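You operate a simulated robot arm through the tools that you are given. There is no shell and no other tool. Be economical: measure what you need, move in short steps, check, and stop when the job is done.

You are at the controls of a simulated robot arm. One attempt, no reset.

Task
A roll has tripped the light curtain on press six: move it to the ledge and finish the cycle.
Fine: reset, start, then lower the square pad. Set down upright: roll.

The check looks at the end state, three seconds after you hand in, the way a careful person would. Anything else that was tipped, shoved, dropped, spilled or broken makes it a failure.

Robot
A 6-joint arm with a fingered hand on a trunk, on a base that drives. Base frame: it is fixed to the floor where the robot stands at the start and does not move with it; the origin is under the middle of the robot, x ahead of it, y to its left, z up. Readings come in m, degrees, newtons and seconds.
With the tool pointing down near the work surface it reaches from about 0.3 to 0.62 m from the robot's upright axis, wherever it stands. Its first joint turns from -166.0 to 166.0 degrees. Places, roughly: press five down button [0.5, 2.8, 1.2]; press five force dial [0.5, 2.9, 1.3]; press five gate lever [0.4, 3.4, 1.2]; press five hold dial [0.5, 2.8, 1.3]; press five in button [0.5, 2.8, 1.2]; press five lamp switch [0.7, 2.8, 1.6]; press five left big button [0.4, 3.5, 1]; press five lift button [0.5, 2.7, 1.2]; press five mode switch [0.5, 2.7, 1.3]; press five out button [0.5, 2.7, 1.2]; press five power switch [0.5, 2.6, 1.3]; press five reset button [0.4, 2.8, 1.1]; press five right big button [0.4, 3.1, 1]; press five square pad [0.6, 3.3, 1.1]; press five start button [0.4, 2.9, 1.1]; press five stop button [0.4, 2.7, 1.1]. Payload 3.2 kg.
The TCP is the grasp point between the finger pads, 0.022 m short of the fingertips. In the tool frame z runs along the fingers and y along their closing line. Largest opening 0.112 m; the body of the gripper starts 0.06 m behind the TCP. The gripper is a hand of 3 fingers: y runs from the thumb to the fingers, the wrist lies at [0, 0, -0.218] in the tool frame, and closing takes about 1.5 s.
Orientation is that of the tool frame in the base frame, as a unit quaternion [w, x, y, z]. With the fingers straight down and closing along the base's y, the tool's x points along the base's -x, its y along +y and its z along -z.

Tools
- The arm moves only by the tool apply_moves. Its argument "increments" is a list that holds one entry, the list of rows, each a list of 6 numbers: the shift along the tool's x, y, z in m, then the turn, a rotation vector about the tool's x, y, z in degrees. In form: [[[dx, dy, dz, rx, ry, rz], ...]]. A call has 1 to 8 rows; each row is the pose to reach, as a shift and turn from the pose commanded when the call began, along the tool's axes at that moment. "jaw" is the gripper command, from -1 (shut) to 1 (fully open), values between in proportion, set as the call begins (left out, the last holds). Each row takes 0.2 s and may step no farther than 0.05 m and 8.6 degrees from the row before; otherwise, or with a gripper value out of range, the whole call is refused. A pose out of reach is approached as far as the arm can. The call stops where the force on the tool passes 40 N (or 10 N more than at its start, if that is more) or the arm is blocked; 0.2 s more then pass. Each finger travels about 0.108 m/s and halts on what it meets, pressing with about 28 N; the grip force reading is that of the motor and also rises with nothing between the fingers. The clock runs only during rows and for 0.2 s after the last one: add rows that repeat a pose to give the fingers time. The reply holds the time, the measured pose of the TCP, the force on the tool along the base axes, the opening and the grip force, in the units named above and with some noise, with the torque about the TCP (base axes, N m) and any sound that the robot's microphone picked up, and new pictures: "views" is both (left out), scene, wrist or none.
- Cameras (640 x 400 px; columns grow to the right, rows downward): "scene" is now at [0.0206, 0.1249, 1.4357]; the picture's right is [-0.43, -0.90, 0.00], its down [-0.45, 0.22, -0.86] and it looks along [0.78, -0.37, -0.50] (base axes); focal length 274 px, centre (320, 200). "wrist" rides on the gripper at [0.066, 0.003, -0.08] in the tool frame; the picture's right is [-0.05, 1.00, 0.00], its down [-0.77, -0.04, -0.64] and it looks along [-0.64, -0.03, 0.77] (tool axes); focal length 275 px, centre (320, 200). There is no depth. A picture from a camera that has moved, and an enlarged one, comes with that camera's place and axes in the base frame and with its lens.
- slide_trunk(by): slides the trunk up (or, below 0, down) by that many m; the arm and the scene camera ride with it, the base frame stays. It gives what a move gives, with no picture.
- roll_base(legs): drives the robot by 1 to 6 legs, each [ahead, turn to the left] in m and degrees, along the robot's own axes; the way and the turn of a leg run together, so that a leg with both is an arc; at most 1.5 m and 180 degrees a leg. The arm and the cameras ride along, it lands a little off, and it stops where it bumps. It gives what a move gives, and a new picture of the scene camera.
- set_fingers(finger1, finger2, thumb_bend): sets how far each is bent, from 0 (flat) to 1 (curled in); at 0.3 the hand is open as for a grip, at 0.7 the pads meet at the TCP. One left out holds its place. A second passes; each finger stops where it meets its share of the squeeze, and holds until it gets a number again. A gripper value or a shape takes the hand back. It gives what a move gives, with no picture; readings hold the bend of each and the force on the fingers (four entries, about 0 where the hand has none), thumb and palm.
- preshape(shape): the hand has 3 fingers and takes this shape, open, in about a second: jaw (thumb against the fingers, like two jaws); tri (thumb and two fingers); tip (a fingertip pinch); poke (one finger out to press); point (the index stretched); flat (the hand flat); cup (the hand cupped); fist (a fist). The gripper value then closes the fingers along that shape, each until it touches; the sizes above hold for jaw. It gives what a move gives, with no picture.
- turn_head(pan, tilt): turns the head with the scene camera to pan (to the left, within 155 degrees either way) and tilt (down, from -29 to 69), counted from straight ahead of the robot. It gives what a move gives, and a new picture of the scene camera.
- inspect(camera, box): a new picture of the part [left, top, right, bottom] of that camera's present view, enlarged. No time passes.
- job_done(): hands the job in; it is judged then, once.

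Go step by step. Nothing tells you exact positions but the pictures and the camera data: compare them with the known pose of the tool, close in by small moves and look again before you grip or let go. The budget is 120 turns and 260 pictures, counting those below and the enlarged ones. Unless the task says otherwise, let go and move clear before handing in, and close with one line.

The tools are called after ">>>" as a command line: name --argument value ..., lists and objects as JSON in quotes. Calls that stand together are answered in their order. apply_moves: Moves the arm, as the interface text tells. Its arguments: {"type":"object","properties":{"increments":{"type":"array","items":{"type":"array","items":{"type":"array","items":{"type":"number"}}}},"jaw":{"type":"number"},"views":{"type":"string","enum":["both","scene","wrist","none"]}},"required":["increments"]} The other tools are called the same way: slide_trunk (by) slides the trunk up or down; preshape (shape) gives the hand a shape; set_fingers (finger1, finger2, thumb_bend) moves the fingers one by one; roll_base (legs) drives the base; turn_head (pan, tilt) turns the head that bears the scene camera; inspect (camera, box) takes an enlarged picture of a part of a camera's view; job_done () hands the job in.

At the start:

```text
t: 0.0
position: [0.3091, -0.1441, 1.1509]
ee_rot: [-0.001, 0.0, 1.0, 0.0]
contact_force: [0.3, -0.7, 0.1]
ft_torque: [-0.02, 0.02, -0.02]
width: 0.1118
grasp_force: 0.1
shape: jaw
bend: [0.3, 0.3, 0.3]
finger forces: [0.0, 0.0, 0.0, 0.1, 0.0, 0.0]
trunk travel left (down, up): [-0.447, 0.143]
robot x, y, heading: [-0.0002, 0.0015, 0.1]
head pan, tilt: [-25.7, 30.2]
```

scene: 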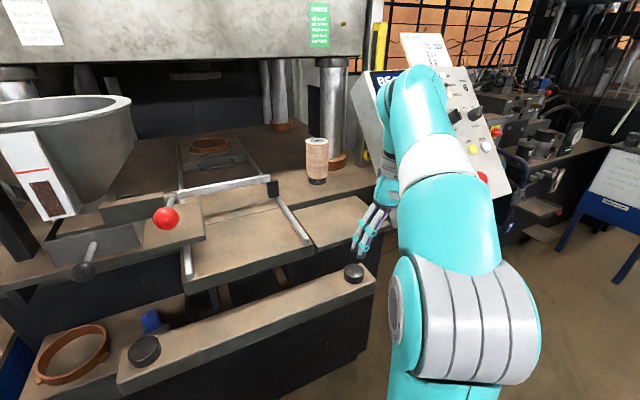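
wrist: 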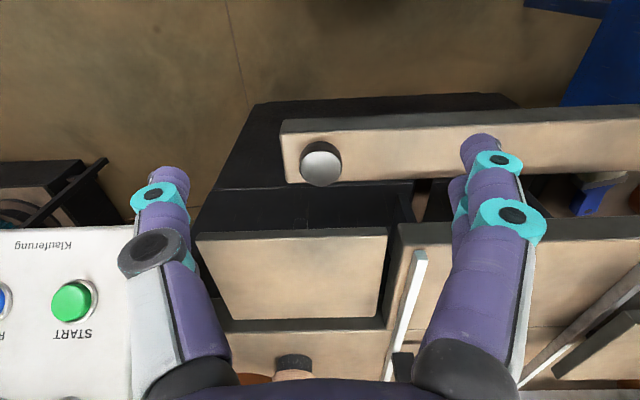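

I see a press with a standing roll near the right column, and a control panel behind the arm. I'll enlarge the views and look around before I move.

>>> inspect --camera "scene" --box '[160, 60, 400, 280]'

>>> inspect --camera "scene" --box '[340, 20, 520, 200]'

>>> turn_head --pan 20 --tilt 25

>>> turn_head --pan -60 --tilt 25

```text
1.82 times, centred on (280, 170) of scene
camera zoom: at [0.0206, 0.1249, 1.4357], right [-0.43, -0.9, 0.0], down [-0.45, 0.22, -0.86], along [0.78, -0.37, -0.5], focal length 498 px, centre (393, 254)
```

zoom: 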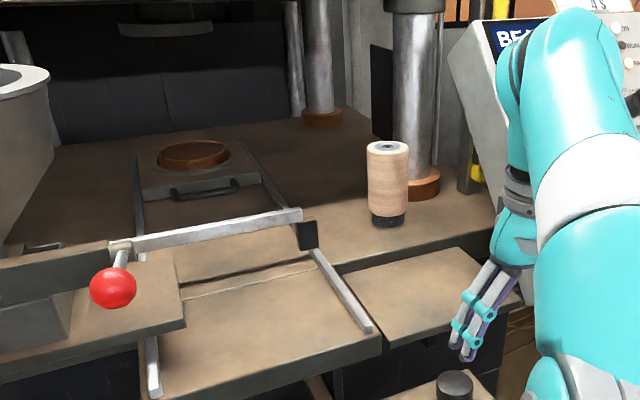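

```text
2.22 times, centred on (430, 110) of scene
camera zoom: at [0.0206, 0.1249, 1.4357], right [-0.43, -0.9, 0.0], down [-0.45, 0.22, -0.86], along [0.78, -0.37, -0.5], focal length 609 px, centre (76, 400)
```

zoom: 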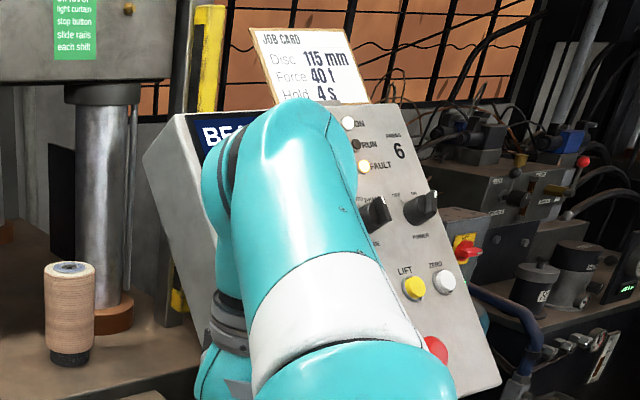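

```text
t: 1.1
position: [0.3103, -0.1446, 1.1498]
ee_rot: [0.0, 0.0, 1.0, 0.0]
contact_force: [-0.2, -0.4, -0.3]
ft_torque: [0.02, -0.02, -0.03]
width: 0.112
grasp_force: 0.2
shape: jaw
bend: [0.3, 0.3, 0.3]
finger forces: [0.0, 0.0, 0.0, 0.0, 0.0, 0.0]
trunk travel left (down, up): [-0.447, 0.143]
robot x, y, heading: [0.0001, -0.0028, 0.1]
head pan, tilt: [20.0, 25.0]
camera scene: at [0.0257, 0.1955, 1.444], right [0.34, -0.94, 0.0], down [-0.4, -0.14, -0.91], along [0.85, 0.31, -0.42], focal length 274 px, centre (320, 200)
```

scene: 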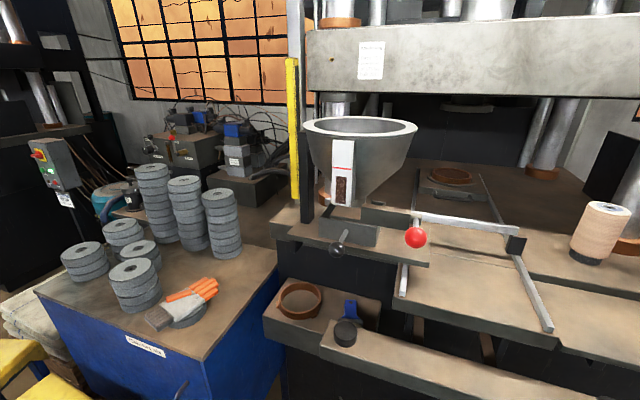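

```text
t: 2.7
position: [0.3089, -0.1435, 1.1507]
ee_rot: [0.0, 0.0, 1.0, 0.0]
contact_force: [-0.2, 0.0, 0.2]
ft_torque: [-0.01, 0.01, -0.02]
width: 0.112
grasp_force: 0.1
shape: jaw
bend: [0.3, 0.3, 0.3]
finger forces: [0.0, 0.0, 0.0, 0.0, 0.1, 0.1]
trunk travel left (down, up): [-0.447, 0.143]
robot x, y, heading: [-0.0003, -0.0019, -0.1]
head pan, tilt: [-60.0, 25.0]
camera scene: at [-0.0147, 0.0843, 1.444], right [-0.87, -0.5, 0.0], down [-0.21, 0.37, -0.91], along [0.45, -0.78, -0.42], focal length 274 px, centre (320, 200)
```

scene: 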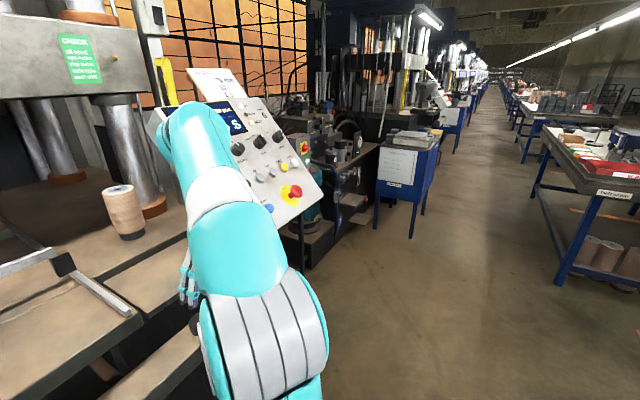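

The roll's base is near (0.62, -0.15, 1.105), about 6 cm wide and 11.5 cm tall. I'm now looking for the ledge and the square pad.

>>> turn_head --pan 0 --tilt 40

>>> inspect --camera "scene" --box '[160, 0, 480, 200]'

>>> inspect --camera "scene" --box '[160, 200, 480, 400]'

>>> turn_head --pan -10 --tilt -5

```text
t: 4.0
position: [0.3097, -0.1446, 1.1497]
ee_rot: [0.0, 0.0, 1.0, 0.001]
contact_force: [-0.3, 0.3, 0.7]
ft_torque: [0.01, 0.01, -0.01]
width: 0.1118
grasp_force: 0.0
shape: jaw
bend: [0.3, 0.3, 0.3]
finger forces: [0.0, 0.0, 0.0, 0.1, 0.0, 0.0]
trunk travel left (down, up): [-0.447, 0.143]
robot x, y, heading: [-0.0021, 0.0018, 0.1]
head pan, tilt: [0.0, 40.0]
camera scene: at [0.0242, 0.164, 1.4207], right [0.0, -1.0, 0.0], down [-0.64, 0.0, -0.77], along [0.77, 0.0, -0.64], focal length 274 px, centre (320, 200)
```

scene: 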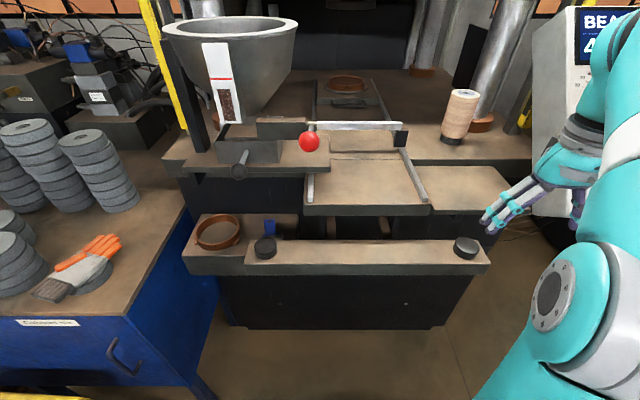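

```text
2.00 times, centred on (320, 100) of scene
camera zoom: at [0.0242, 0.164, 1.4207], right [0.0, -1.0, 0.0], down [-0.64, 0.0, -0.77], along [0.77, 0.0, -0.64], focal length 548 px, centre (320, 400)
```

zoom: 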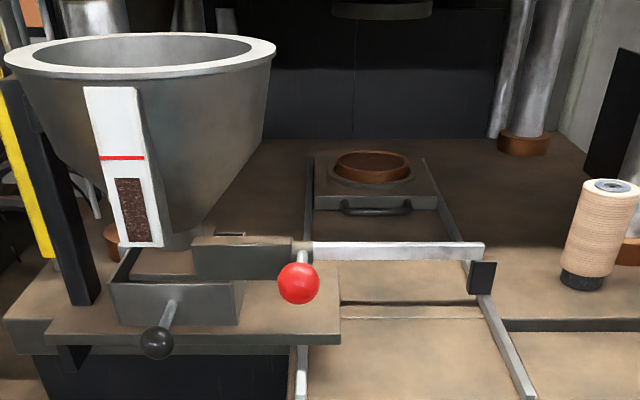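

```text
2.00 times, centred on (320, 300) of scene
camera zoom: at [0.0242, 0.164, 1.4207], right [0.0, -1.0, 0.0], down [-0.64, 0.0, -0.77], along [0.77, 0.0, -0.64], focal length 548 px, centre (320, 0)
```

zoom: 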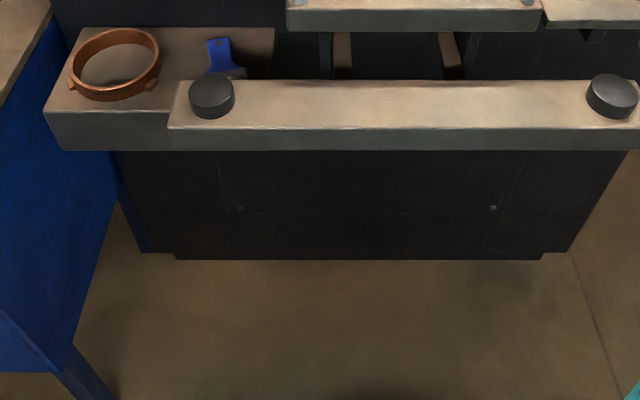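

```text
t: 5.1
position: [0.3094, -0.144, 1.1499]
ee_rot: [-0.001, 0.0, 1.0, 0.0]
contact_force: [-0.7, 0.5, -0.8]
ft_torque: [-0.01, -0.04, -0.01]
width: 0.1119
grasp_force: 0.1
shape: jaw
bend: [0.3, 0.3, 0.3]
finger forces: [0.0, 0.0, 0.1, 0.0, 0.1, 0.0]
trunk travel left (down, up): [-0.447, 0.143]
robot x, y, heading: [-0.0008, -0.0007, 0.0]
head pan, tilt: [-10.0, -5.0]
camera scene: at [0.0253, 0.1489, 1.492], right [-0.17, -0.98, 0.0], down [0.09, -0.01, -1.0], along [0.98, -0.17, 0.09], focal length 274 px, centre (320, 200)
```

scene: 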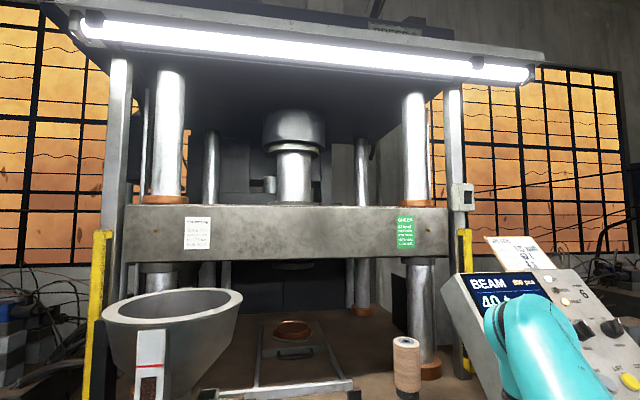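

The square tray with the ring mould sits on a slide inside the press, and the low shelf at the front right looks like the ledge. I'll check its geometry in the wrist view.

>>> inspect --camera "wrist" --box '[160, 200, 480, 400]'

>>> slide_trunk --by 0.14

>>> turn_head --pan -25 --tilt 40

>>> inspect --camera "scene" --box '[240, 120, 440, 260]'

>>> inspect --camera "wrist" --box '[160, 200, 480, 400]'

```text
2.00 times, centred on (320, 300) of wrist
camera zoom: at [0.2431, -0.1409, 1.2315], right [0.05, 1.0, 0.0], down [0.77, -0.04, 0.64], along [0.64, -0.03, -0.77], focal length 551 px, centre (320, 0)
```

zoom: 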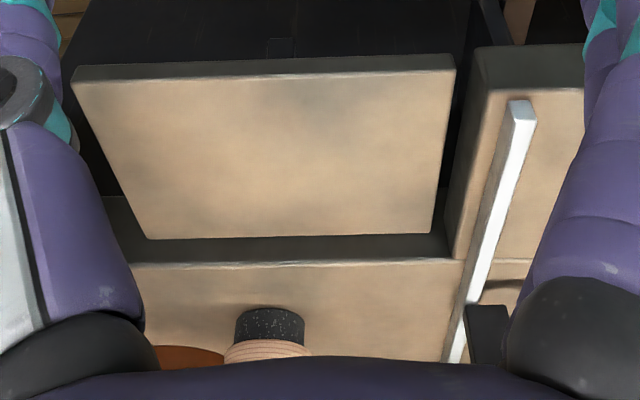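

```text
t: 6.8
position: [0.3091, -0.1454, 1.2895]
ee_rot: [-0.001, 0.0, 1.0, -0.001]
contact_force: [-0.1, 0.3, 0.1]
ft_torque: [-0.04, 0.01, -0.02]
width: 0.1118
grasp_force: 0.1
shape: jaw
bend: [0.3, 0.3, 0.3]
finger forces: [0.1, 0.0, 0.0, 0.0, 0.1, 0.0]
trunk travel left (down, up): [-0.587, 0.003]
robot x, y, heading: [0.0025, 0.001, -0.2]
head pan, tilt: [-10.0, -5.0]
```

```text
t: 7.9
position: [0.3097, -0.1451, 1.2904]
ee_rot: [0.001, 0.0, 1.0, 0.0]
contact_force: [-0.3, 0.9, 0.5]
ft_torque: [0.02, 0.02, 0.02]
width: 0.1119
grasp_force: 0.1
shape: jaw
bend: [0.3, 0.3, 0.3]
finger forces: [0.0, 0.1, 0.1, 0.0, 0.0, 0.0]
trunk travel left (down, up): [-0.587, 0.003]
robot x, y, heading: [0.0022, 0.0009, 0.2]
head pan, tilt: [-25.0, 40.0]
camera scene: at [0.0162, 0.1281, 1.5607], right [-0.42, -0.91, 0.0], down [-0.58, 0.27, -0.77], along [0.69, -0.32, -0.64], focal length 274 px, centre (320, 200)
```

scene: 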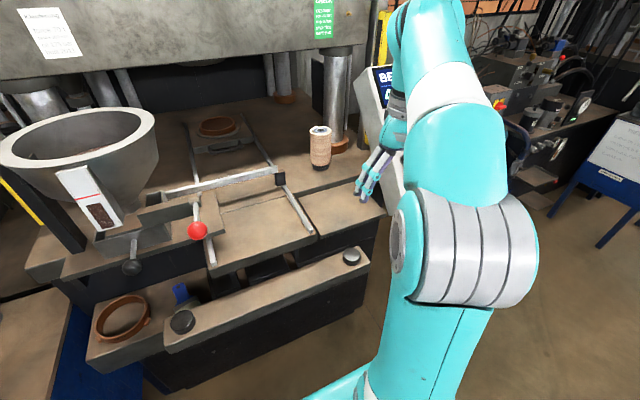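

```text
2.86 times, centred on (340, 190) of scene
camera zoom: at [0.0162, 0.1281, 1.5607], right [-0.42, -0.91, 0.0], down [-0.58, 0.27, -0.77], along [0.69, -0.32, -0.64], focal length 783 px, centre (263, 229)
```

zoom: 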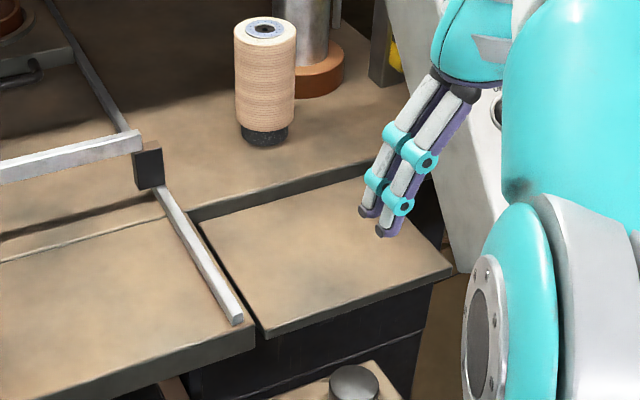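

```text
2.00 times, centred on (320, 300) of wrist
camera zoom: at [0.2431, -0.1409, 1.3715], right [0.05, 1.0, 0.0], down [0.77, -0.04, 0.64], along [0.64, -0.03, -0.77], focal length 551 px, centre (320, 0)
```

zoom: 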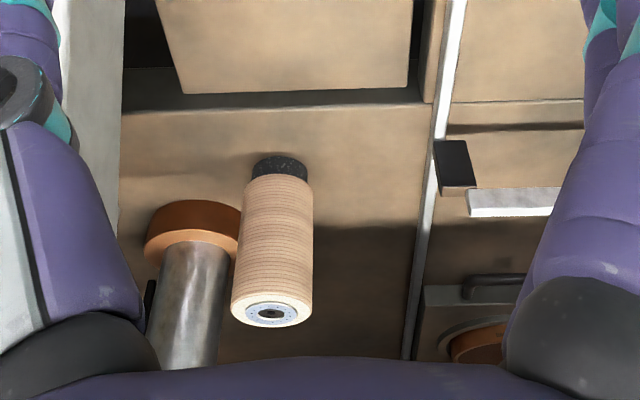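

Using two trunk heights, I get the roll's base at about (0.717, -0.20, 1.055), height 0.137. The ledge spans x 0.46–0.634, y -0.08 to -0.29, at z 1.03. I'll pitch the hand 45° while moving forward, then bring the trunk back down.

>>> apply_moves --increments '[[[-0.03, -0.01, 0, 0, -7.5, 0], [-0.06, -0.02, 0, 0, -15, 0], [-0.09, -0.03, 0, 0, -22.5, 0], [-0.12, -0.04, 0, 0, -30, 0], [-0.15, -0.05, 0, 0, -37.5, 0], [-0.18, -0.055, 0, 0, -45, 0]]]' --jaw 0.85 --views "both"

```text
t: 9.3
position: [0.4887, -0.2013, 1.2898]
ee_rot: [0.383, 0.001, 0.924, 0.0]
contact_force: [-0.4, -1.2, -0.4]
ft_torque: [0.0, -0.02, -0.01]
width: 0.1038
grasp_force: 0.1
shape: jaw
bend: [0.44, 0.44, 0.4]
finger forces: [0.0, 0.0, 0.0, 0.0, 0.1, 0.0]
trunk travel left (down, up): [-0.587, 0.003]
robot x, y, heading: [-0.0022, 0.0009, -0.0]
head pan, tilt: [-25.0, 40.0]
camera scene: at [0.0165, 0.128, 1.5607], right [-0.42, -0.91, 0.0], down [-0.58, 0.27, -0.77], along [0.69, -0.32, -0.64], focal length 274 px, centre (320, 200)
camera wrist: at [0.386, -0.1968, 1.3012], right [0.03, 1.0, 0.03], down [0.09, -0.04, 0.99], along [1.0, -0.03, -0.09], focal length 275 px, centre (320, 200)
```

scene: 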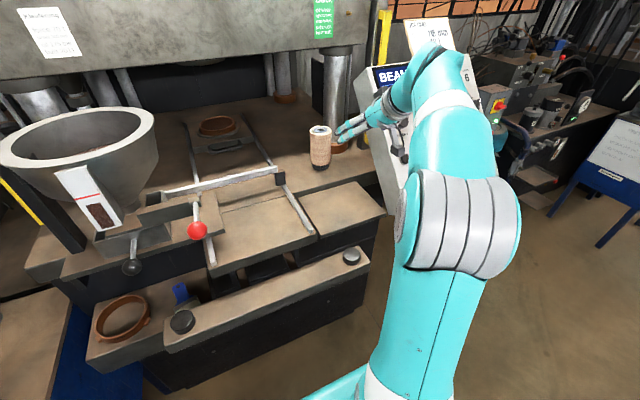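
wrist: 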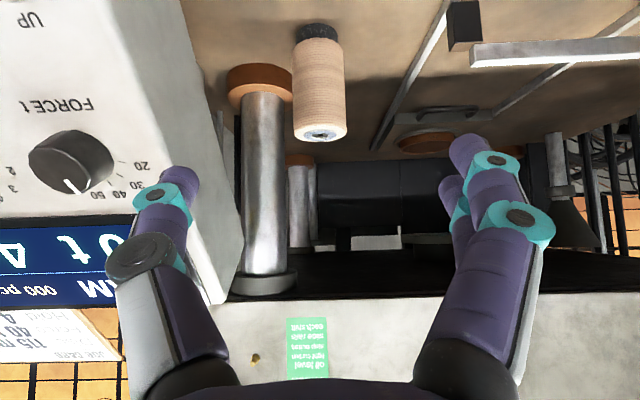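

The hand lines up with the roll in y and clears the panel's left face. Next I'll lower the trunk and look again.

>>> slide_trunk --by -0.14

>>> apply_moves --increments '[[[-0.035, 0, 0.035, 0, 0, 0]]]' --views "both"

```text
t: 10.9
position: [0.4886, -0.1992, 1.1496]
ee_rot: [0.383, 0.0, 0.924, 0.0]
contact_force: [0.0, -0.8, -1.1]
ft_torque: [-0.01, 0.01, 0.03]
width: 0.1038
grasp_force: 0.0
shape: jaw
bend: [0.44, 0.44, 0.4]
finger forces: [0.0, 0.0, 0.0, 0.0, 0.0, 0.0]
trunk travel left (down, up): [-0.447, 0.143]
robot x, y, heading: [0.0028, -0.0025, 0.0]
head pan, tilt: [-25.0, 40.0]
```

```text
t: 11.3
position: [0.5395, -0.2002, 1.1506]
ee_rot: [0.382, 0.0, 0.924, 0.0]
contact_force: [0.2, -0.3, -0.8]
ft_torque: [0.04, 0.01, -0.03]
width: 0.1038
grasp_force: 0.1
shape: jaw
bend: [0.44, 0.44, 0.4]
finger forces: [0.0, 0.1, 0.0, 0.1, 0.0, 0.1]
trunk travel left (down, up): [-0.447, 0.143]
robot x, y, heading: [0.0019, -0.0017, -0.1]
head pan, tilt: [-25.0, 40.0]
camera scene: at [0.0167, 0.128, 1.4207], right [-0.42, -0.91, 0.0], down [-0.58, 0.27, -0.77], along [0.69, -0.32, -0.64], focal length 274 px, centre (320, 200)
camera wrist: at [0.4351, -0.1971, 1.1614], right [0.03, 1.0, 0.03], down [0.1, -0.04, 0.99], along [0.99, -0.03, -0.1], focal length 275 px, centre (320, 200)
```

scene: 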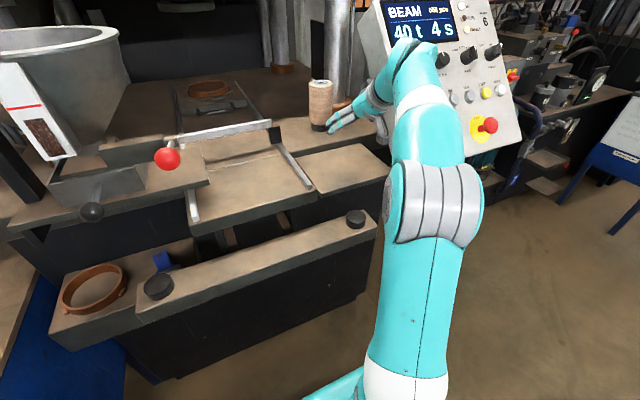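
wrist: 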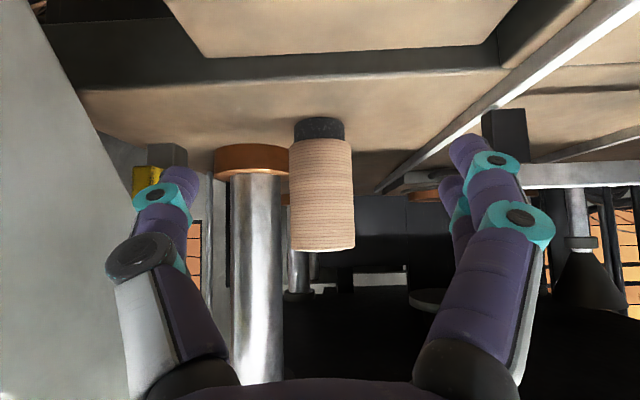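

The roll is centred between the fingers and I estimate its axis at x 0.717. I'll advance in small rows to just around it.

>>> apply_moves --increments '[[[-0.027, 0, 0.034, 0, 0, 0], [-0.054, 0, 0.068, 0, 0, 0], [-0.08, 0, 0.102, 0, 0, 0], [-0.1075, 0, 0.136, 0, 0, 0]]]' --views "both"

```text
t: 12.3
position: [0.6517, -0.1822, 1.1058]
ee_rot: [0.383, -0.001, 0.924, 0.0]
contact_force: [-0.4, 0.1, -0.1]
ft_torque: [0.01, 0.01, 0.0]
width: 0.1038
grasp_force: 0.1
shape: jaw
bend: [0.44, 0.44, 0.4]
finger forces: [0.1, 0.0, 0.1, 0.0, 0.0, 0.0]
out of reach, approached as far as the arm can: row 3, 4
trunk travel left (down, up): [-0.447, 0.143]
robot x, y, heading: [0.0042, 0.0001, -0.0]
head pan, tilt: [-25.0, 40.0]
camera scene: at [0.0156, 0.1284, 1.4206], right [-0.42, -0.91, 0.0], down [-0.58, 0.27, -0.77], along [0.69, -0.32, -0.64], focal length 274 px, centre (320, 200)
camera wrist: at [0.5485, -0.179, 1.1176], right [0.03, 1.0, 0.03], down [0.09, -0.04, 0.99], along [0.99, -0.03, -0.1], focal length 275 px, centre (320, 200)
```

scene: 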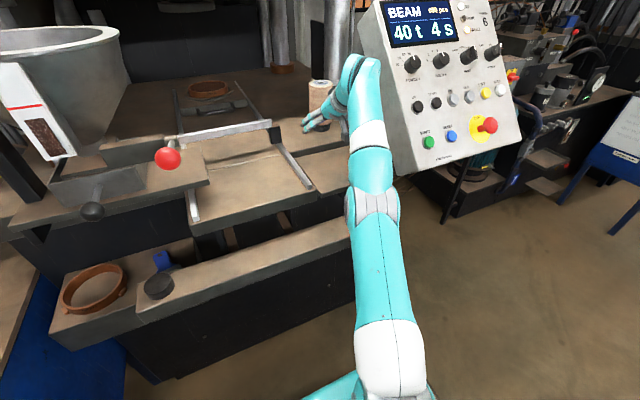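
wrist: 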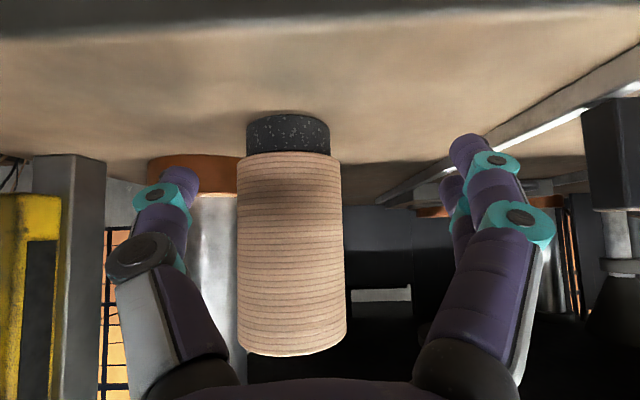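

The arm runs out of reach at x 0.65, so I'll back off along the same line and then drive the base about 8 cm closer.

>>> apply_moves --increments '[[[0.015, 0, -0.037, 0, 0, 0], [0.03, 0, -0.074, 0, 0, 0], [0.046, 0, -0.11, 0, 0, 0]]]' --views "none"

>>> turn_head --pan 0 --tilt 69

```text
t: 13.1
position: [0.5808, -0.2011, 1.1784]
ee_rot: [0.383, 0.0, 0.924, 0.0]
contact_force: [0.3, -1.0, -0.3]
ft_torque: [0.05, 0.02, -0.02]
width: 0.1037
grasp_force: 0.0
shape: jaw
bend: [0.44, 0.44, 0.4]
finger forces: [0.0, 0.0, 0.0, 0.0, 0.0, 0.0]
out of reach, approached as far as the arm can: row 1, 2, 3
trunk travel left (down, up): [-0.447, 0.143]
robot x, y, heading: [0.0038, -0.0009, 0.2]
head pan, tilt: [-25.0, 40.0]
```

```text
t: 14.1
position: [0.582, -0.2007, 1.1787]
ee_rot: [0.382, 0.0, 0.924, 0.0]
contact_force: [-0.8, -0.9, -0.2]
ft_torque: [-0.04, 0.03, -0.01]
width: 0.1035
grasp_force: 0.1
shape: jaw
bend: [0.44, 0.44, 0.4]
finger forces: [0.0, 0.0, 0.0, 0.1, 0.1, 0.1]
trunk travel left (down, up): [-0.447, 0.143]
robot x, y, heading: [0.0005, 0.0019, -0.3]
head pan, tilt: [0.0, 68.8]
camera scene: at [-0.0049, 0.164, 1.3846], right [0.0, -1.0, 0.0], down [-0.93, 0.0, -0.36], along [0.36, 0.0, -0.93], focal length 274 px, centre (320, 200)
```

scene: 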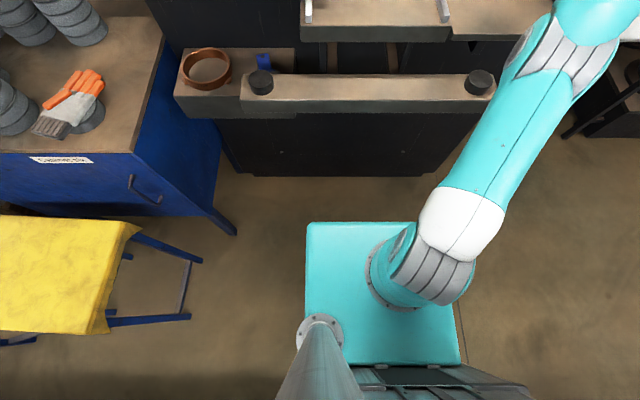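

There's about 19 cm of free room before the bar, so I'll pull the hand back 10 cm and drive 10 cm ahead.

>>> apply_moves --increments '[[[0.025, 0, -0.025, 0, 0, 0], [0.05, 0, -0.05, 0, 0, 0], [0.075, 0, -0.075, 0, 0, 0]]]' --views "none"

>>> roll_base --legs '[[0.1, 0]]'

>>> turn_head --pan -20 --tilt 35

>>> inspect --camera "wrist" --box '[0, 0, 640, 400]'

```text
t: 14.9
position: [0.531, -0.2189, 1.2124]
ee_rot: [0.381, 0.0, 0.924, 0.0]
contact_force: [0.3, -0.2, -0.8]
ft_torque: [0.0, 0.02, 0.01]
width: 0.1038
grasp_force: 0.1
shape: jaw
bend: [0.44, 0.44, 0.4]
finger forces: [0.0, 0.1, 0.0, 0.1, 0.0, 0.1]
out of reach, approached as far as the arm can: row 1, 2, 3
trunk travel left (down, up): [-0.447, 0.143]
robot x, y, heading: [-0.0029, 0.0009, 0.3]
head pan, tilt: [0.0, 68.8]
```

```text
t: 16.0
position: [0.6318, -0.2203, 1.2131]
ee_rot: [0.381, 0.001, 0.925, 0.0]
contact_force: [0.4, 0.1, -0.4]
ft_torque: [-0.04, 0.03, -0.02]
width: 0.1036
grasp_force: 0.0
shape: jaw
bend: [0.44, 0.44, 0.4]
finger forces: [0.0, 0.0, 0.0, 0.0, 0.0, 0.0]
trunk travel left (down, up): [-0.447, 0.143]
robot x, y, heading: [0.0976, 0.002, 0.1]
head pan, tilt: [0.0, 68.8]
camera scene: at [0.0954, 0.1639, 1.3845], right [0.0, -1.0, 0.0], down [-0.93, 0.0, -0.36], along [0.36, 0.0, -0.93], focal length 274 px, centre (320, 200)
```

scene: 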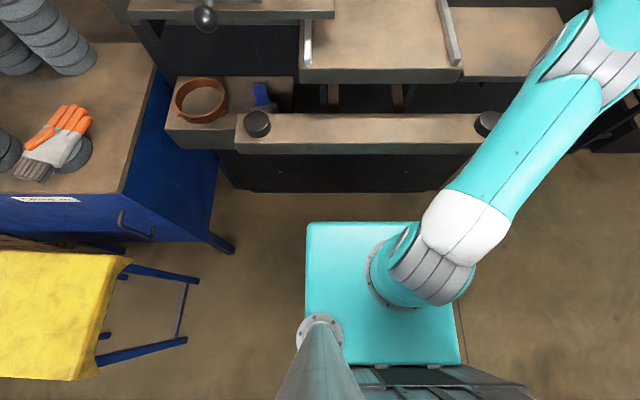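

```text
t: 17.0
position: [0.6311, -0.22, 1.2135]
ee_rot: [0.382, 0.001, 0.924, 0.0]
contact_force: [-0.2, -0.2, -0.2]
ft_torque: [0.02, -0.02, 0.03]
width: 0.1038
grasp_force: 0.1
shape: jaw
bend: [0.44, 0.44, 0.4]
finger forces: [0.0, 0.1, 0.1, 0.0, 0.0, 0.2]
trunk travel left (down, up): [-0.447, 0.143]
robot x, y, heading: [0.0962, -0.0009, 0.0]
head pan, tilt: [-20.0, 35.0]
camera scene: at [0.1216, 0.1339, 1.4281], right [-0.34, -0.94, 0.0], down [-0.54, 0.2, -0.82], along [0.77, -0.28, -0.57], focal length 274 px, centre (320, 200)
```

scene: 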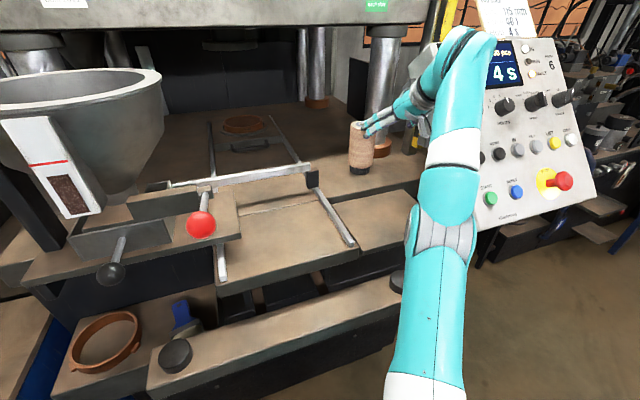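

```text
1.00 times, centred on (320, 200) of wrist (not enlarged: the box is as wide or as high as the picture)
camera zoom: at [0.527, -0.2163, 1.2246], right [0.03, 1.0, 0.03], down [0.1, -0.04, 0.99], along [0.99, -0.03, -0.1], focal length 275 px, centre (320, 200)
```

zoom: 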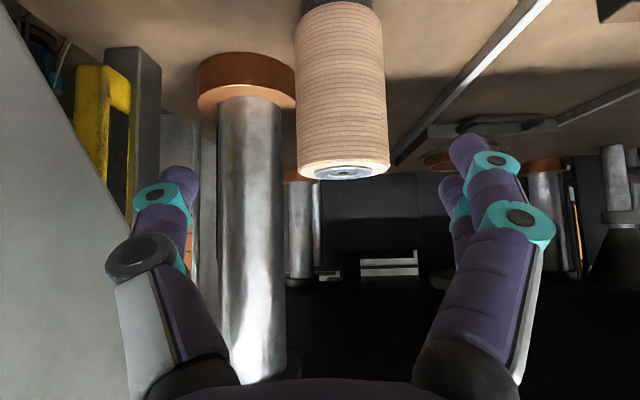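

The base is now 10 cm closer. The arm drifted from its commanded pose, so I'll send a zero move to see where the command stands.

>>> apply_moves --increments '[[[0, 0, 0, 0, 0, 0], [0, 0, 0, 0, 0, 0], [0, 0, 0, 0, 0, 0]]]' --views "none"

```text
t: 17.8
position: [0.6301, -0.2199, 1.2138]
ee_rot: [0.382, 0.0, 0.924, 0.001]
contact_force: [0.5, -1.1, -0.2]
ft_torque: [0.01, -0.04, -0.02]
width: 0.1036
grasp_force: 0.1
shape: jaw
bend: [0.44, 0.44, 0.4]
finger forces: [0.1, 0.1, 0.0, 0.0, 0.1, 0.0]
trunk travel left (down, up): [-0.447, 0.143]
robot x, y, heading: [0.0984, -0.0043, -0.0]
head pan, tilt: [-20.0, 35.0]
```

The command has re-synced to the actual pose. I'll test a small retreat to see whether the arm moves freely.

>>> apply_moves --increments '[[[0.014, 0.007, -0.014, 0, 0, 0], [0.028, 0.014, -0.028, 0, 0, 0], [0.042, 0.02, -0.042, 0, 0, 0]]]' --views "scene"

```text
t: 18.6
position: [0.6006, -0.2158, 1.2368]
ee_rot: [0.381, 0.0, 0.925, 0.001]
contact_force: [0.7, -0.2, 0.4]
ft_torque: [0.0, -0.01, 0.0]
width: 0.1036
grasp_force: 0.1
shape: jaw
bend: [0.44, 0.44, 0.4]
finger forces: [0.0, 0.1, 0.1, 0.0, 0.0, 0.0]
out of reach, approached as far as the arm can: row 1, 2, 3
trunk travel left (down, up): [-0.447, 0.143]
robot x, y, heading: [0.1, -0.0027, 0.2]
head pan, tilt: [-20.0, 35.0]
camera scene: at [0.1217, 0.1338, 1.4282], right [-0.34, -0.94, 0.0], down [-0.54, 0.2, -0.82], along [0.77, -0.28, -0.57], focal length 274 px, centre (320, 200)
```

scene: 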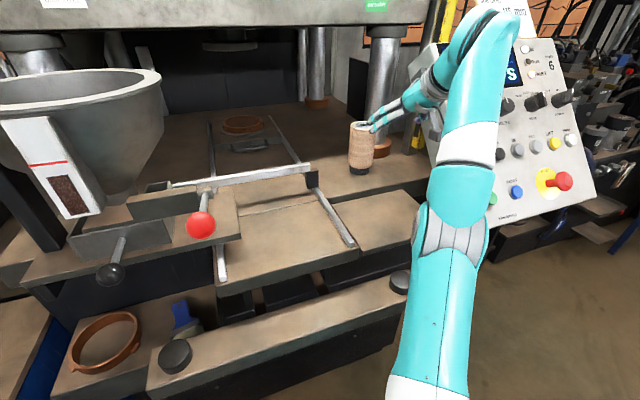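

A joint seems to be at a limit in this configuration. I'll back up and out while undoing some of the pitch to free the arm.

>>> apply_moves --increments '[[[0.008, 0.004, -0.025, 0, 7.5, 0], [0.016, 0.008, -0.05, 0, 15, 0], [0.024, 0.012, -0.075, 0, 22.5, 0], [0.034, 0.016, -0.1, 0, 30, 0], [0.042, 0.02, -0.127, 0, 37.5, 0], [0.042, 0.02, -0.127, 0, 45, 0], [0.042, 0.02, -0.127, 0, 45, 0]]]' --views "scene"

```text
t: 20.2
position: [0.6191, -0.0871, 1.1047]
ee_rot: [0.084, 0.007, 0.996, 0.036]
contact_force: [0.1, 0.1, 0.9]
ft_torque: [0.01, 0.0, 0.01]
width: 0.1037
grasp_force: 0.1
shape: jaw
bend: [0.44, 0.44, 0.4]
finger forces: [0.0, 0.0, 0.0, 0.0, 0.0, 0.0]
out of reach, approached as far as the arm can: row 1, 2, 3, 4, 5, 6, 7
trunk travel left (down, up): [-0.447, 0.143]
robot x, y, heading: [0.0982, -0.0006, -0.1]
head pan, tilt: [-20.0, 35.0]
camera scene: at [0.1218, 0.1342, 1.4282], right [-0.34, -0.94, 0.0], down [-0.54, 0.2, -0.82], along [0.77, -0.28, -0.57], focal length 274 px, centre (320, 200)
```

scene: 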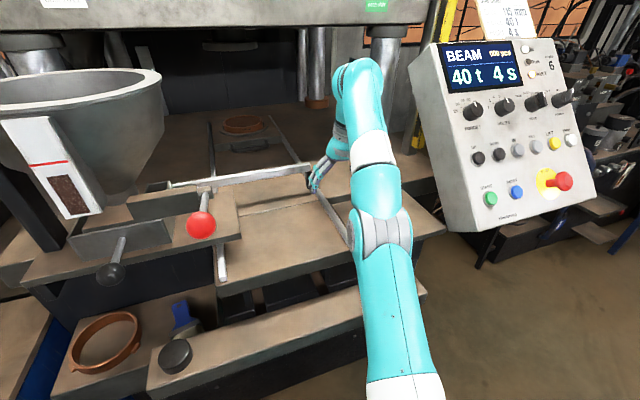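

The arm has stretched out straight with the hand just above the slide block, touching nothing. I'll lift straight up and back in small steps.

>>> apply_moves --increments '[[[0, 0, -0.03, 0, 0, 0], [0.0, 0, -0.06, 0, 0, 0]]]' --views "both"

```text
t: 20.8
position: [0.6187, -0.0879, 1.1049]
ee_rot: [0.084, 0.007, 0.996, 0.035]
contact_force: [-0.2, 0.4, -0.1]
ft_torque: [-0.02, 0.01, 0.03]
width: 0.1036
grasp_force: 0.1
shape: jaw
bend: [0.44, 0.44, 0.4]
finger forces: [0.1, 0.0, 0.1, 0.1, 0.1, 0.0]
out of reach, approached as far as the arm can: row 1, 2
trunk travel left (down, up): [-0.447, 0.143]
robot x, y, heading: [0.0983, -0.0006, -0.1]
head pan, tilt: [-20.0, 35.0]
camera scene: at [0.1215, 0.1339, 1.4282], right [-0.34, -0.94, 0.0], down [-0.54, 0.2, -0.82], along [0.77, -0.28, -0.57], focal length 274 px, centre (320, 200)
camera wrist: at [0.5394, -0.0882, 1.1748], right [0.06, 1.0, 0.08], down [0.65, -0.1, 0.75], along [0.76, 0.01, -0.65], focal length 275 px, centre (320, 200)
```

scene: 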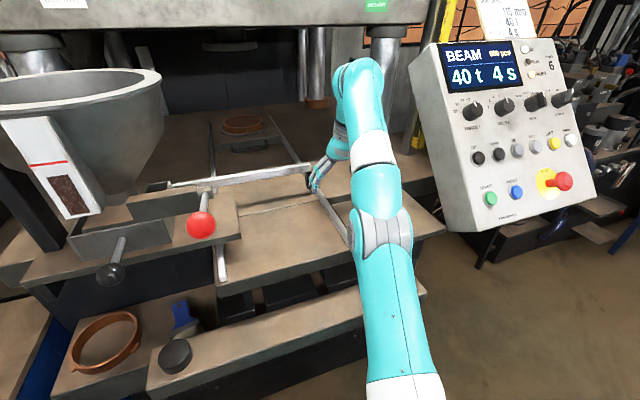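
wrist: 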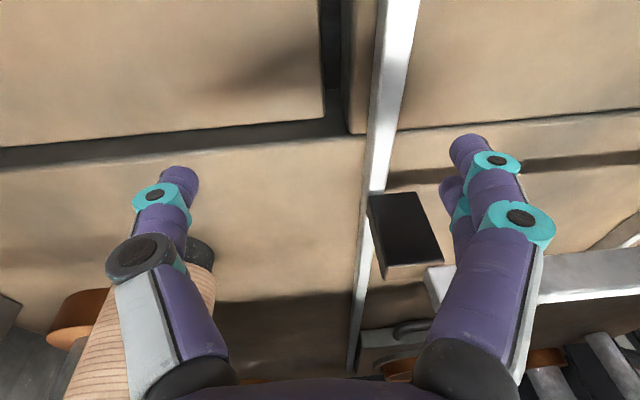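

The roll is still standing and the hand is clear of it and of the slide. The safest exit is to drive straight back along x with the fingers above the tray, then raise the trunk.

>>> roll_base --legs '[[-0.25, 0]]'

>>> slide_trunk --by 0.14

>>> apply_moves --increments '[[[0.03, 0, -0.03, 0, 0, 0], [0.06, 0, -0.06, 0, 0, 0], [0.09, 0, -0.09, 0, 0, 0]]]' --views "scene"

```text
t: 22.6
position: [0.3674, -0.0865, 1.1057]
ee_rot: [0.086, 0.006, 0.996, 0.035]
contact_force: [0.1, -0.1, 0.2]
ft_torque: [0.0, 0.03, 0.03]
width: 0.1037
grasp_force: 0.1
shape: jaw
bend: [0.44, 0.44, 0.4]
finger forces: [0.0, 0.0, 0.1, 0.1, 0.0, 0.0]
trunk travel left (down, up): [-0.447, 0.143]
robot x, y, heading: [-0.15, -0.0009, 0.3]
head pan, tilt: [-20.0, 35.0]
camera scene: at [-0.1305, 0.1338, 1.4282], right [-0.34, -0.94, 0.0], down [-0.54, 0.2, -0.82], along [0.77, -0.28, -0.57], focal length 274 px, centre (320, 200)
```

scene: 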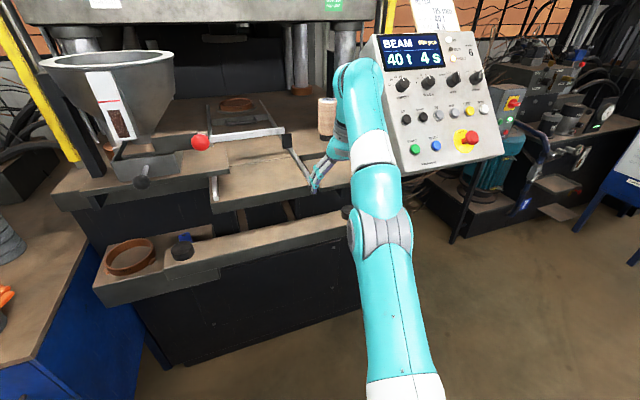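

```text
t: 24.3
position: [0.3682, -0.0866, 1.2443]
ee_rot: [0.085, 0.007, 0.996, 0.035]
contact_force: [0.0, 0.3, 0.2]
ft_torque: [0.01, 0.0, 0.0]
width: 0.1039
grasp_force: 0.0
shape: jaw
bend: [0.44, 0.44, 0.4]
finger forces: [0.0, 0.1, 0.0, 0.1, 0.0, 0.0]
trunk travel left (down, up): [-0.587, 0.003]
robot x, y, heading: [-0.1532, 0.0009, 0.1]
head pan, tilt: [-20.0, 35.0]
```

```text
t: 25.1
position: [0.2631, -0.0915, 1.3194]
ee_rot: [0.086, 0.007, 0.996, 0.035]
contact_force: [-0.2, -0.6, -0.2]
ft_torque: [-0.04, 0.04, 0.0]
width: 0.1037
grasp_force: 0.0
shape: jaw
bend: [0.44, 0.44, 0.4]
finger forces: [0.0, 0.0, 0.1, 0.0, 0.1, 0.0]
trunk travel left (down, up): [-0.587, 0.003]
robot x, y, heading: [-0.1488, -0.0037, -0.1]
head pan, tilt: [-20.0, 35.0]
camera scene: at [-0.1313, 0.1339, 1.5682], right [-0.34, -0.94, 0.0], down [-0.54, 0.2, -0.82], along [0.77, -0.28, -0.57], focal length 274 px, centre (320, 200)
```

scene: 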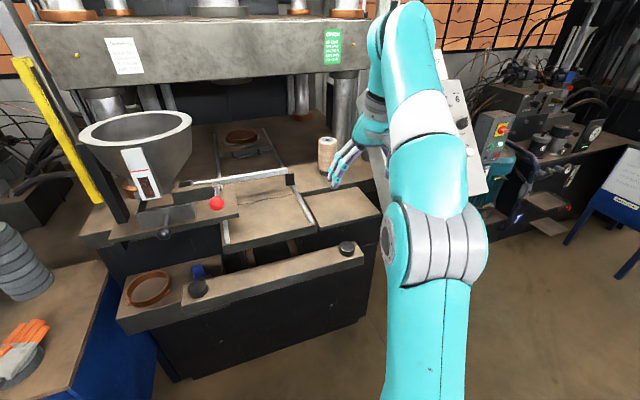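

The arm is free again, with the elbow bent up. I'll set the 45° pitch here, well inside its reach, and then drive closer so it never stretches.

>>> apply_moves --increments '[[[-0.008, -0.022, 0, 0.8, -7, -0.3], [-0.016, -0.044, 0, 1.5, -14, -0.6], [-0.024, -0.066, 0, 2.3, -21, -0.9], [-0.03, -0.088, 0, 3, -28, -1.2], [-0.035, -0.11, 0, 3.8, -35, -1.5]]]' --views "none"

>>> roll_base --legs '[[0.2, 0]]'

```text
t: 26.3
position: [0.2975, -0.2023, 1.3162]
ee_rot: [0.382, 0.008, 0.924, -0.002]
contact_force: [0.3, -1.2, 0.3]
ft_torque: [-0.01, 0.02, 0.02]
width: 0.1036
grasp_force: 0.1
shape: jaw
bend: [0.44, 0.44, 0.4]
finger forces: [0.0, 0.0, 0.0, 0.0, 0.0, 0.0]
trunk travel left (down, up): [-0.587, 0.003]
robot x, y, heading: [-0.1551, -0.0012, -0.2]
head pan, tilt: [-20.0, 35.0]
```

```text
t: 27.9
position: [0.4976, -0.2018, 1.3168]
ee_rot: [0.381, 0.007, 0.925, -0.001]
contact_force: [0.0, 0.0, -0.2]
ft_torque: [-0.02, -0.03, -0.03]
width: 0.1036
grasp_force: 0.1
shape: jaw
bend: [0.44, 0.44, 0.4]
finger forces: [0.1, 0.1, 0.1, 0.0, 0.0, 0.0]
trunk travel left (down, up): [-0.587, 0.003]
robot x, y, heading: [0.048, -0.0009, 0.3]
head pan, tilt: [-20.0, 35.0]
camera scene: at [0.0705, 0.134, 1.5682], right [-0.34, -0.94, 0.0], down [-0.54, 0.2, -0.82], along [0.77, -0.28, -0.57], focal length 274 px, centre (320, 200)
```

scene: 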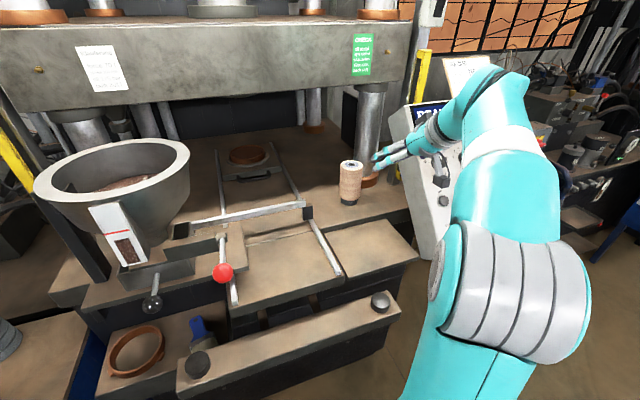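

Here I pull the hand back 8 cm, then drive 11 cm further ahead.

>>> apply_moves --increments '[[[0.028, 0, -0.028, 0, 0, 0], [0.057, 0, -0.057, 0, 0, 0]]]' --views "none"

>>> roll_base --legs '[[0.11, 0]]'

>>> slide_trunk --by -0.14

>>> apply_moves --increments '[[[0, 0, 0, 0, 0, 0]]]' --views "both"

```text
t: 28.5
position: [0.4144, -0.1995, 1.3179]
ee_rot: [0.381, 0.007, 0.925, -0.001]
contact_force: [0.3, 0.9, 1.2]
ft_torque: [0.02, 0.03, -0.01]
width: 0.1037
grasp_force: 0.1
shape: jaw
bend: [0.44, 0.44, 0.4]
finger forces: [0.1, 0.0, 0.0, 0.0, 0.1, 0.0]
trunk travel left (down, up): [-0.587, 0.003]
robot x, y, heading: [0.0493, 0.0031, 0.2]
head pan, tilt: [-20.0, 35.0]
```

```text
t: 29.7
position: [0.5261, -0.1999, 1.3158]
ee_rot: [0.38, 0.007, 0.925, -0.002]
contact_force: [0.1, 0.3, -0.2]
ft_torque: [0.01, -0.03, 0.0]
width: 0.1037
grasp_force: 0.1
shape: jaw
bend: [0.44, 0.44, 0.4]
finger forces: [0.1, 0.1, 0.0, 0.0, 0.0, 0.1]
trunk travel left (down, up): [-0.587, 0.003]
robot x, y, heading: [0.156, -0.0011, 0.2]
head pan, tilt: [-20.0, 35.0]
camera scene: at [0.1803, 0.1341, 1.5682], right [-0.34, -0.94, 0.0], down [-0.54, 0.2, -0.82], along [0.77, -0.28, -0.57], focal length 274 px, centre (320, 200)
```

scene: 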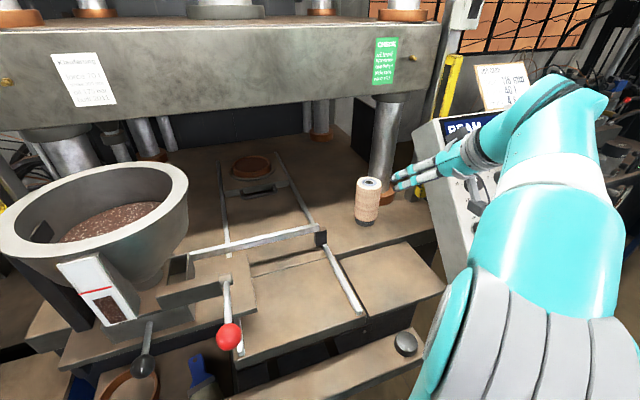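

```text
t: 31.4
position: [0.5234, -0.2, 1.1765]
ee_rot: [0.38, 0.007, 0.925, -0.002]
contact_force: [-0.7, 0.4, 0.6]
ft_torque: [-0.02, 0.01, 0.03]
width: 0.1038
grasp_force: 0.1
shape: jaw
bend: [0.44, 0.44, 0.4]
finger forces: [0.0, 0.0, 0.0, 0.0, 0.0, 0.1]
trunk travel left (down, up): [-0.447, 0.143]
robot x, y, heading: [0.1595, 0.0012, 0.3]
head pan, tilt: [-20.0, 35.0]
```

```text
t: 31.8
position: [0.5239, -0.2001, 1.1779]
ee_rot: [0.381, 0.008, 0.925, -0.002]
contact_force: [-0.2, -1.0, -1.3]
ft_torque: [0.03, -0.03, -0.01]
width: 0.1037
grasp_force: 0.0
shape: jaw
bend: [0.44, 0.44, 0.4]
finger forces: [0.0, 0.0, 0.0, 0.0, 0.0, 0.1]
trunk travel left (down, up): [-0.447, 0.143]
robot x, y, heading: [0.1595, -0.0028, 0.2]
head pan, tilt: [-20.0, 35.0]
camera scene: at [0.1786, 0.1341, 1.4282], right [-0.34, -0.94, 0.0], down [-0.54, 0.2, -0.82], along [0.77, -0.28, -0.57], focal length 274 px, centre (320, 200)
camera wrist: at [0.421, -0.1946, 1.1889], right [0.05, 1.0, 0.04], down [0.1, -0.04, 0.99], along [0.99, -0.04, -0.1], focal length 275 px, centre (320, 200)
```

scene: 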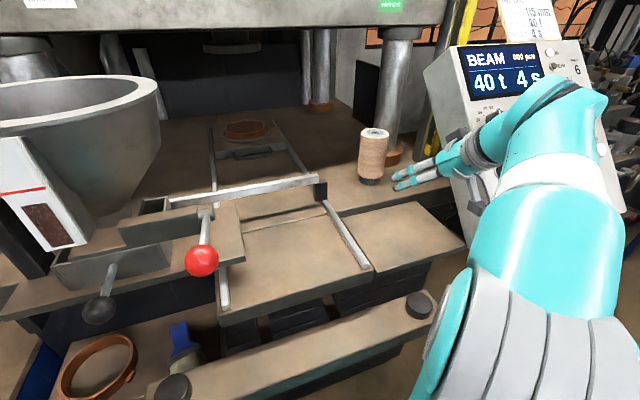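
wrist: 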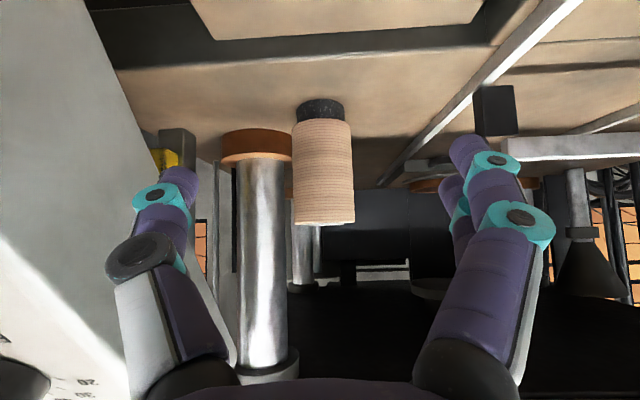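

The roll is again centred between the fingers. I'll advance most of the way and check.

>>> apply_moves --increments '[[[-0.02, 0, 0.04, 0, 0, 0], [-0.04, 0, 0.08, 0, 0, 0], [-0.0615, 0, 0.122, 0, 0, 0]]]' --views "both"

```text
t: 32.6
position: [0.6546, -0.2002, 1.1337]
ee_rot: [0.381, 0.007, 0.925, -0.002]
contact_force: [-0.2, 0.1, 0.2]
ft_torque: [-0.01, 0.01, 0.0]
width: 0.104
grasp_force: 0.1
shape: jaw
bend: [0.44, 0.44, 0.4]
finger forces: [0.0, 0.0, 0.0, 0.1, 0.0, 0.0]
trunk travel left (down, up): [-0.447, 0.143]
robot x, y, heading: [0.157, 0.0038, 0.1]
head pan, tilt: [-20.0, 35.0]
camera scene: at [0.179, 0.134, 1.4282], right [-0.34, -0.94, 0.0], down [-0.54, 0.2, -0.82], along [0.77, -0.28, -0.57], focal length 274 px, centre (320, 200)
camera wrist: at [0.5511, -0.1955, 1.1453], right [0.05, 1.0, 0.04], down [0.1, -0.04, 0.99], along [0.99, -0.04, -0.1], focal length 275 px, centre (320, 200)
```

scene: 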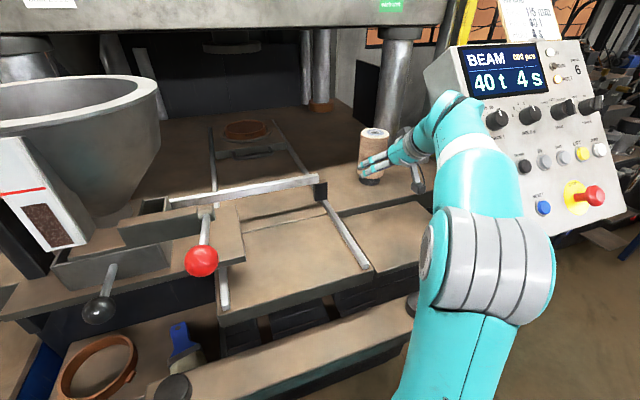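
wrist: 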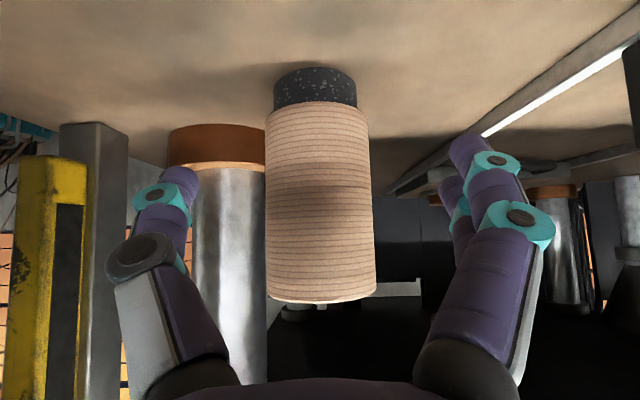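

It's well centred and the arm is within reach. I'll advance the last 6.5 cm.

>>> apply_moves --increments '[[[-0.023, 0, 0.023, 0, 0, 0], [-0.046, 0, 0.046, 0, 0, 0]]]' --views "both"

```text
t: 33.2
position: [0.72, -0.2028, 1.1336]
ee_rot: [0.38, 0.007, 0.925, -0.001]
contact_force: [1.0, 0.1, -0.3]
ft_torque: [-0.01, 0.0, -0.01]
width: 0.1037
grasp_force: 0.0
shape: jaw
bend: [0.44, 0.44, 0.4]
finger forces: [0.0, 0.1, 0.1, 0.0, 0.0, 0.0]
trunk travel left (down, up): [-0.447, 0.143]
robot x, y, heading: [0.1589, -0.0002, 0.2]
head pan, tilt: [-20.0, 35.0]
camera scene: at [0.1793, 0.1339, 1.4282], right [-0.34, -0.94, 0.0], down [-0.54, 0.2, -0.82], along [0.77, -0.28, -0.57], focal length 274 px, centre (320, 200)
camera wrist: at [0.6171, -0.1977, 1.1451], right [0.05, 1.0, 0.04], down [0.1, -0.04, 0.99], along [0.99, -0.04, -0.1], focal length 275 px, centre (320, 200)
```

scene: 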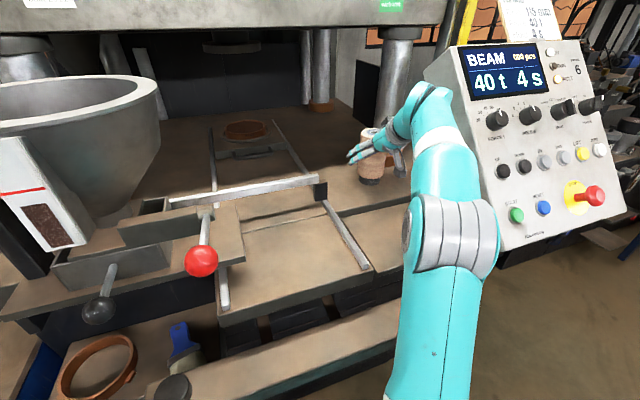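
wrist: 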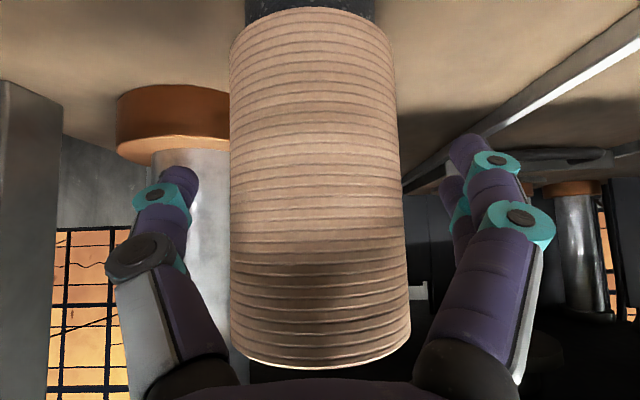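

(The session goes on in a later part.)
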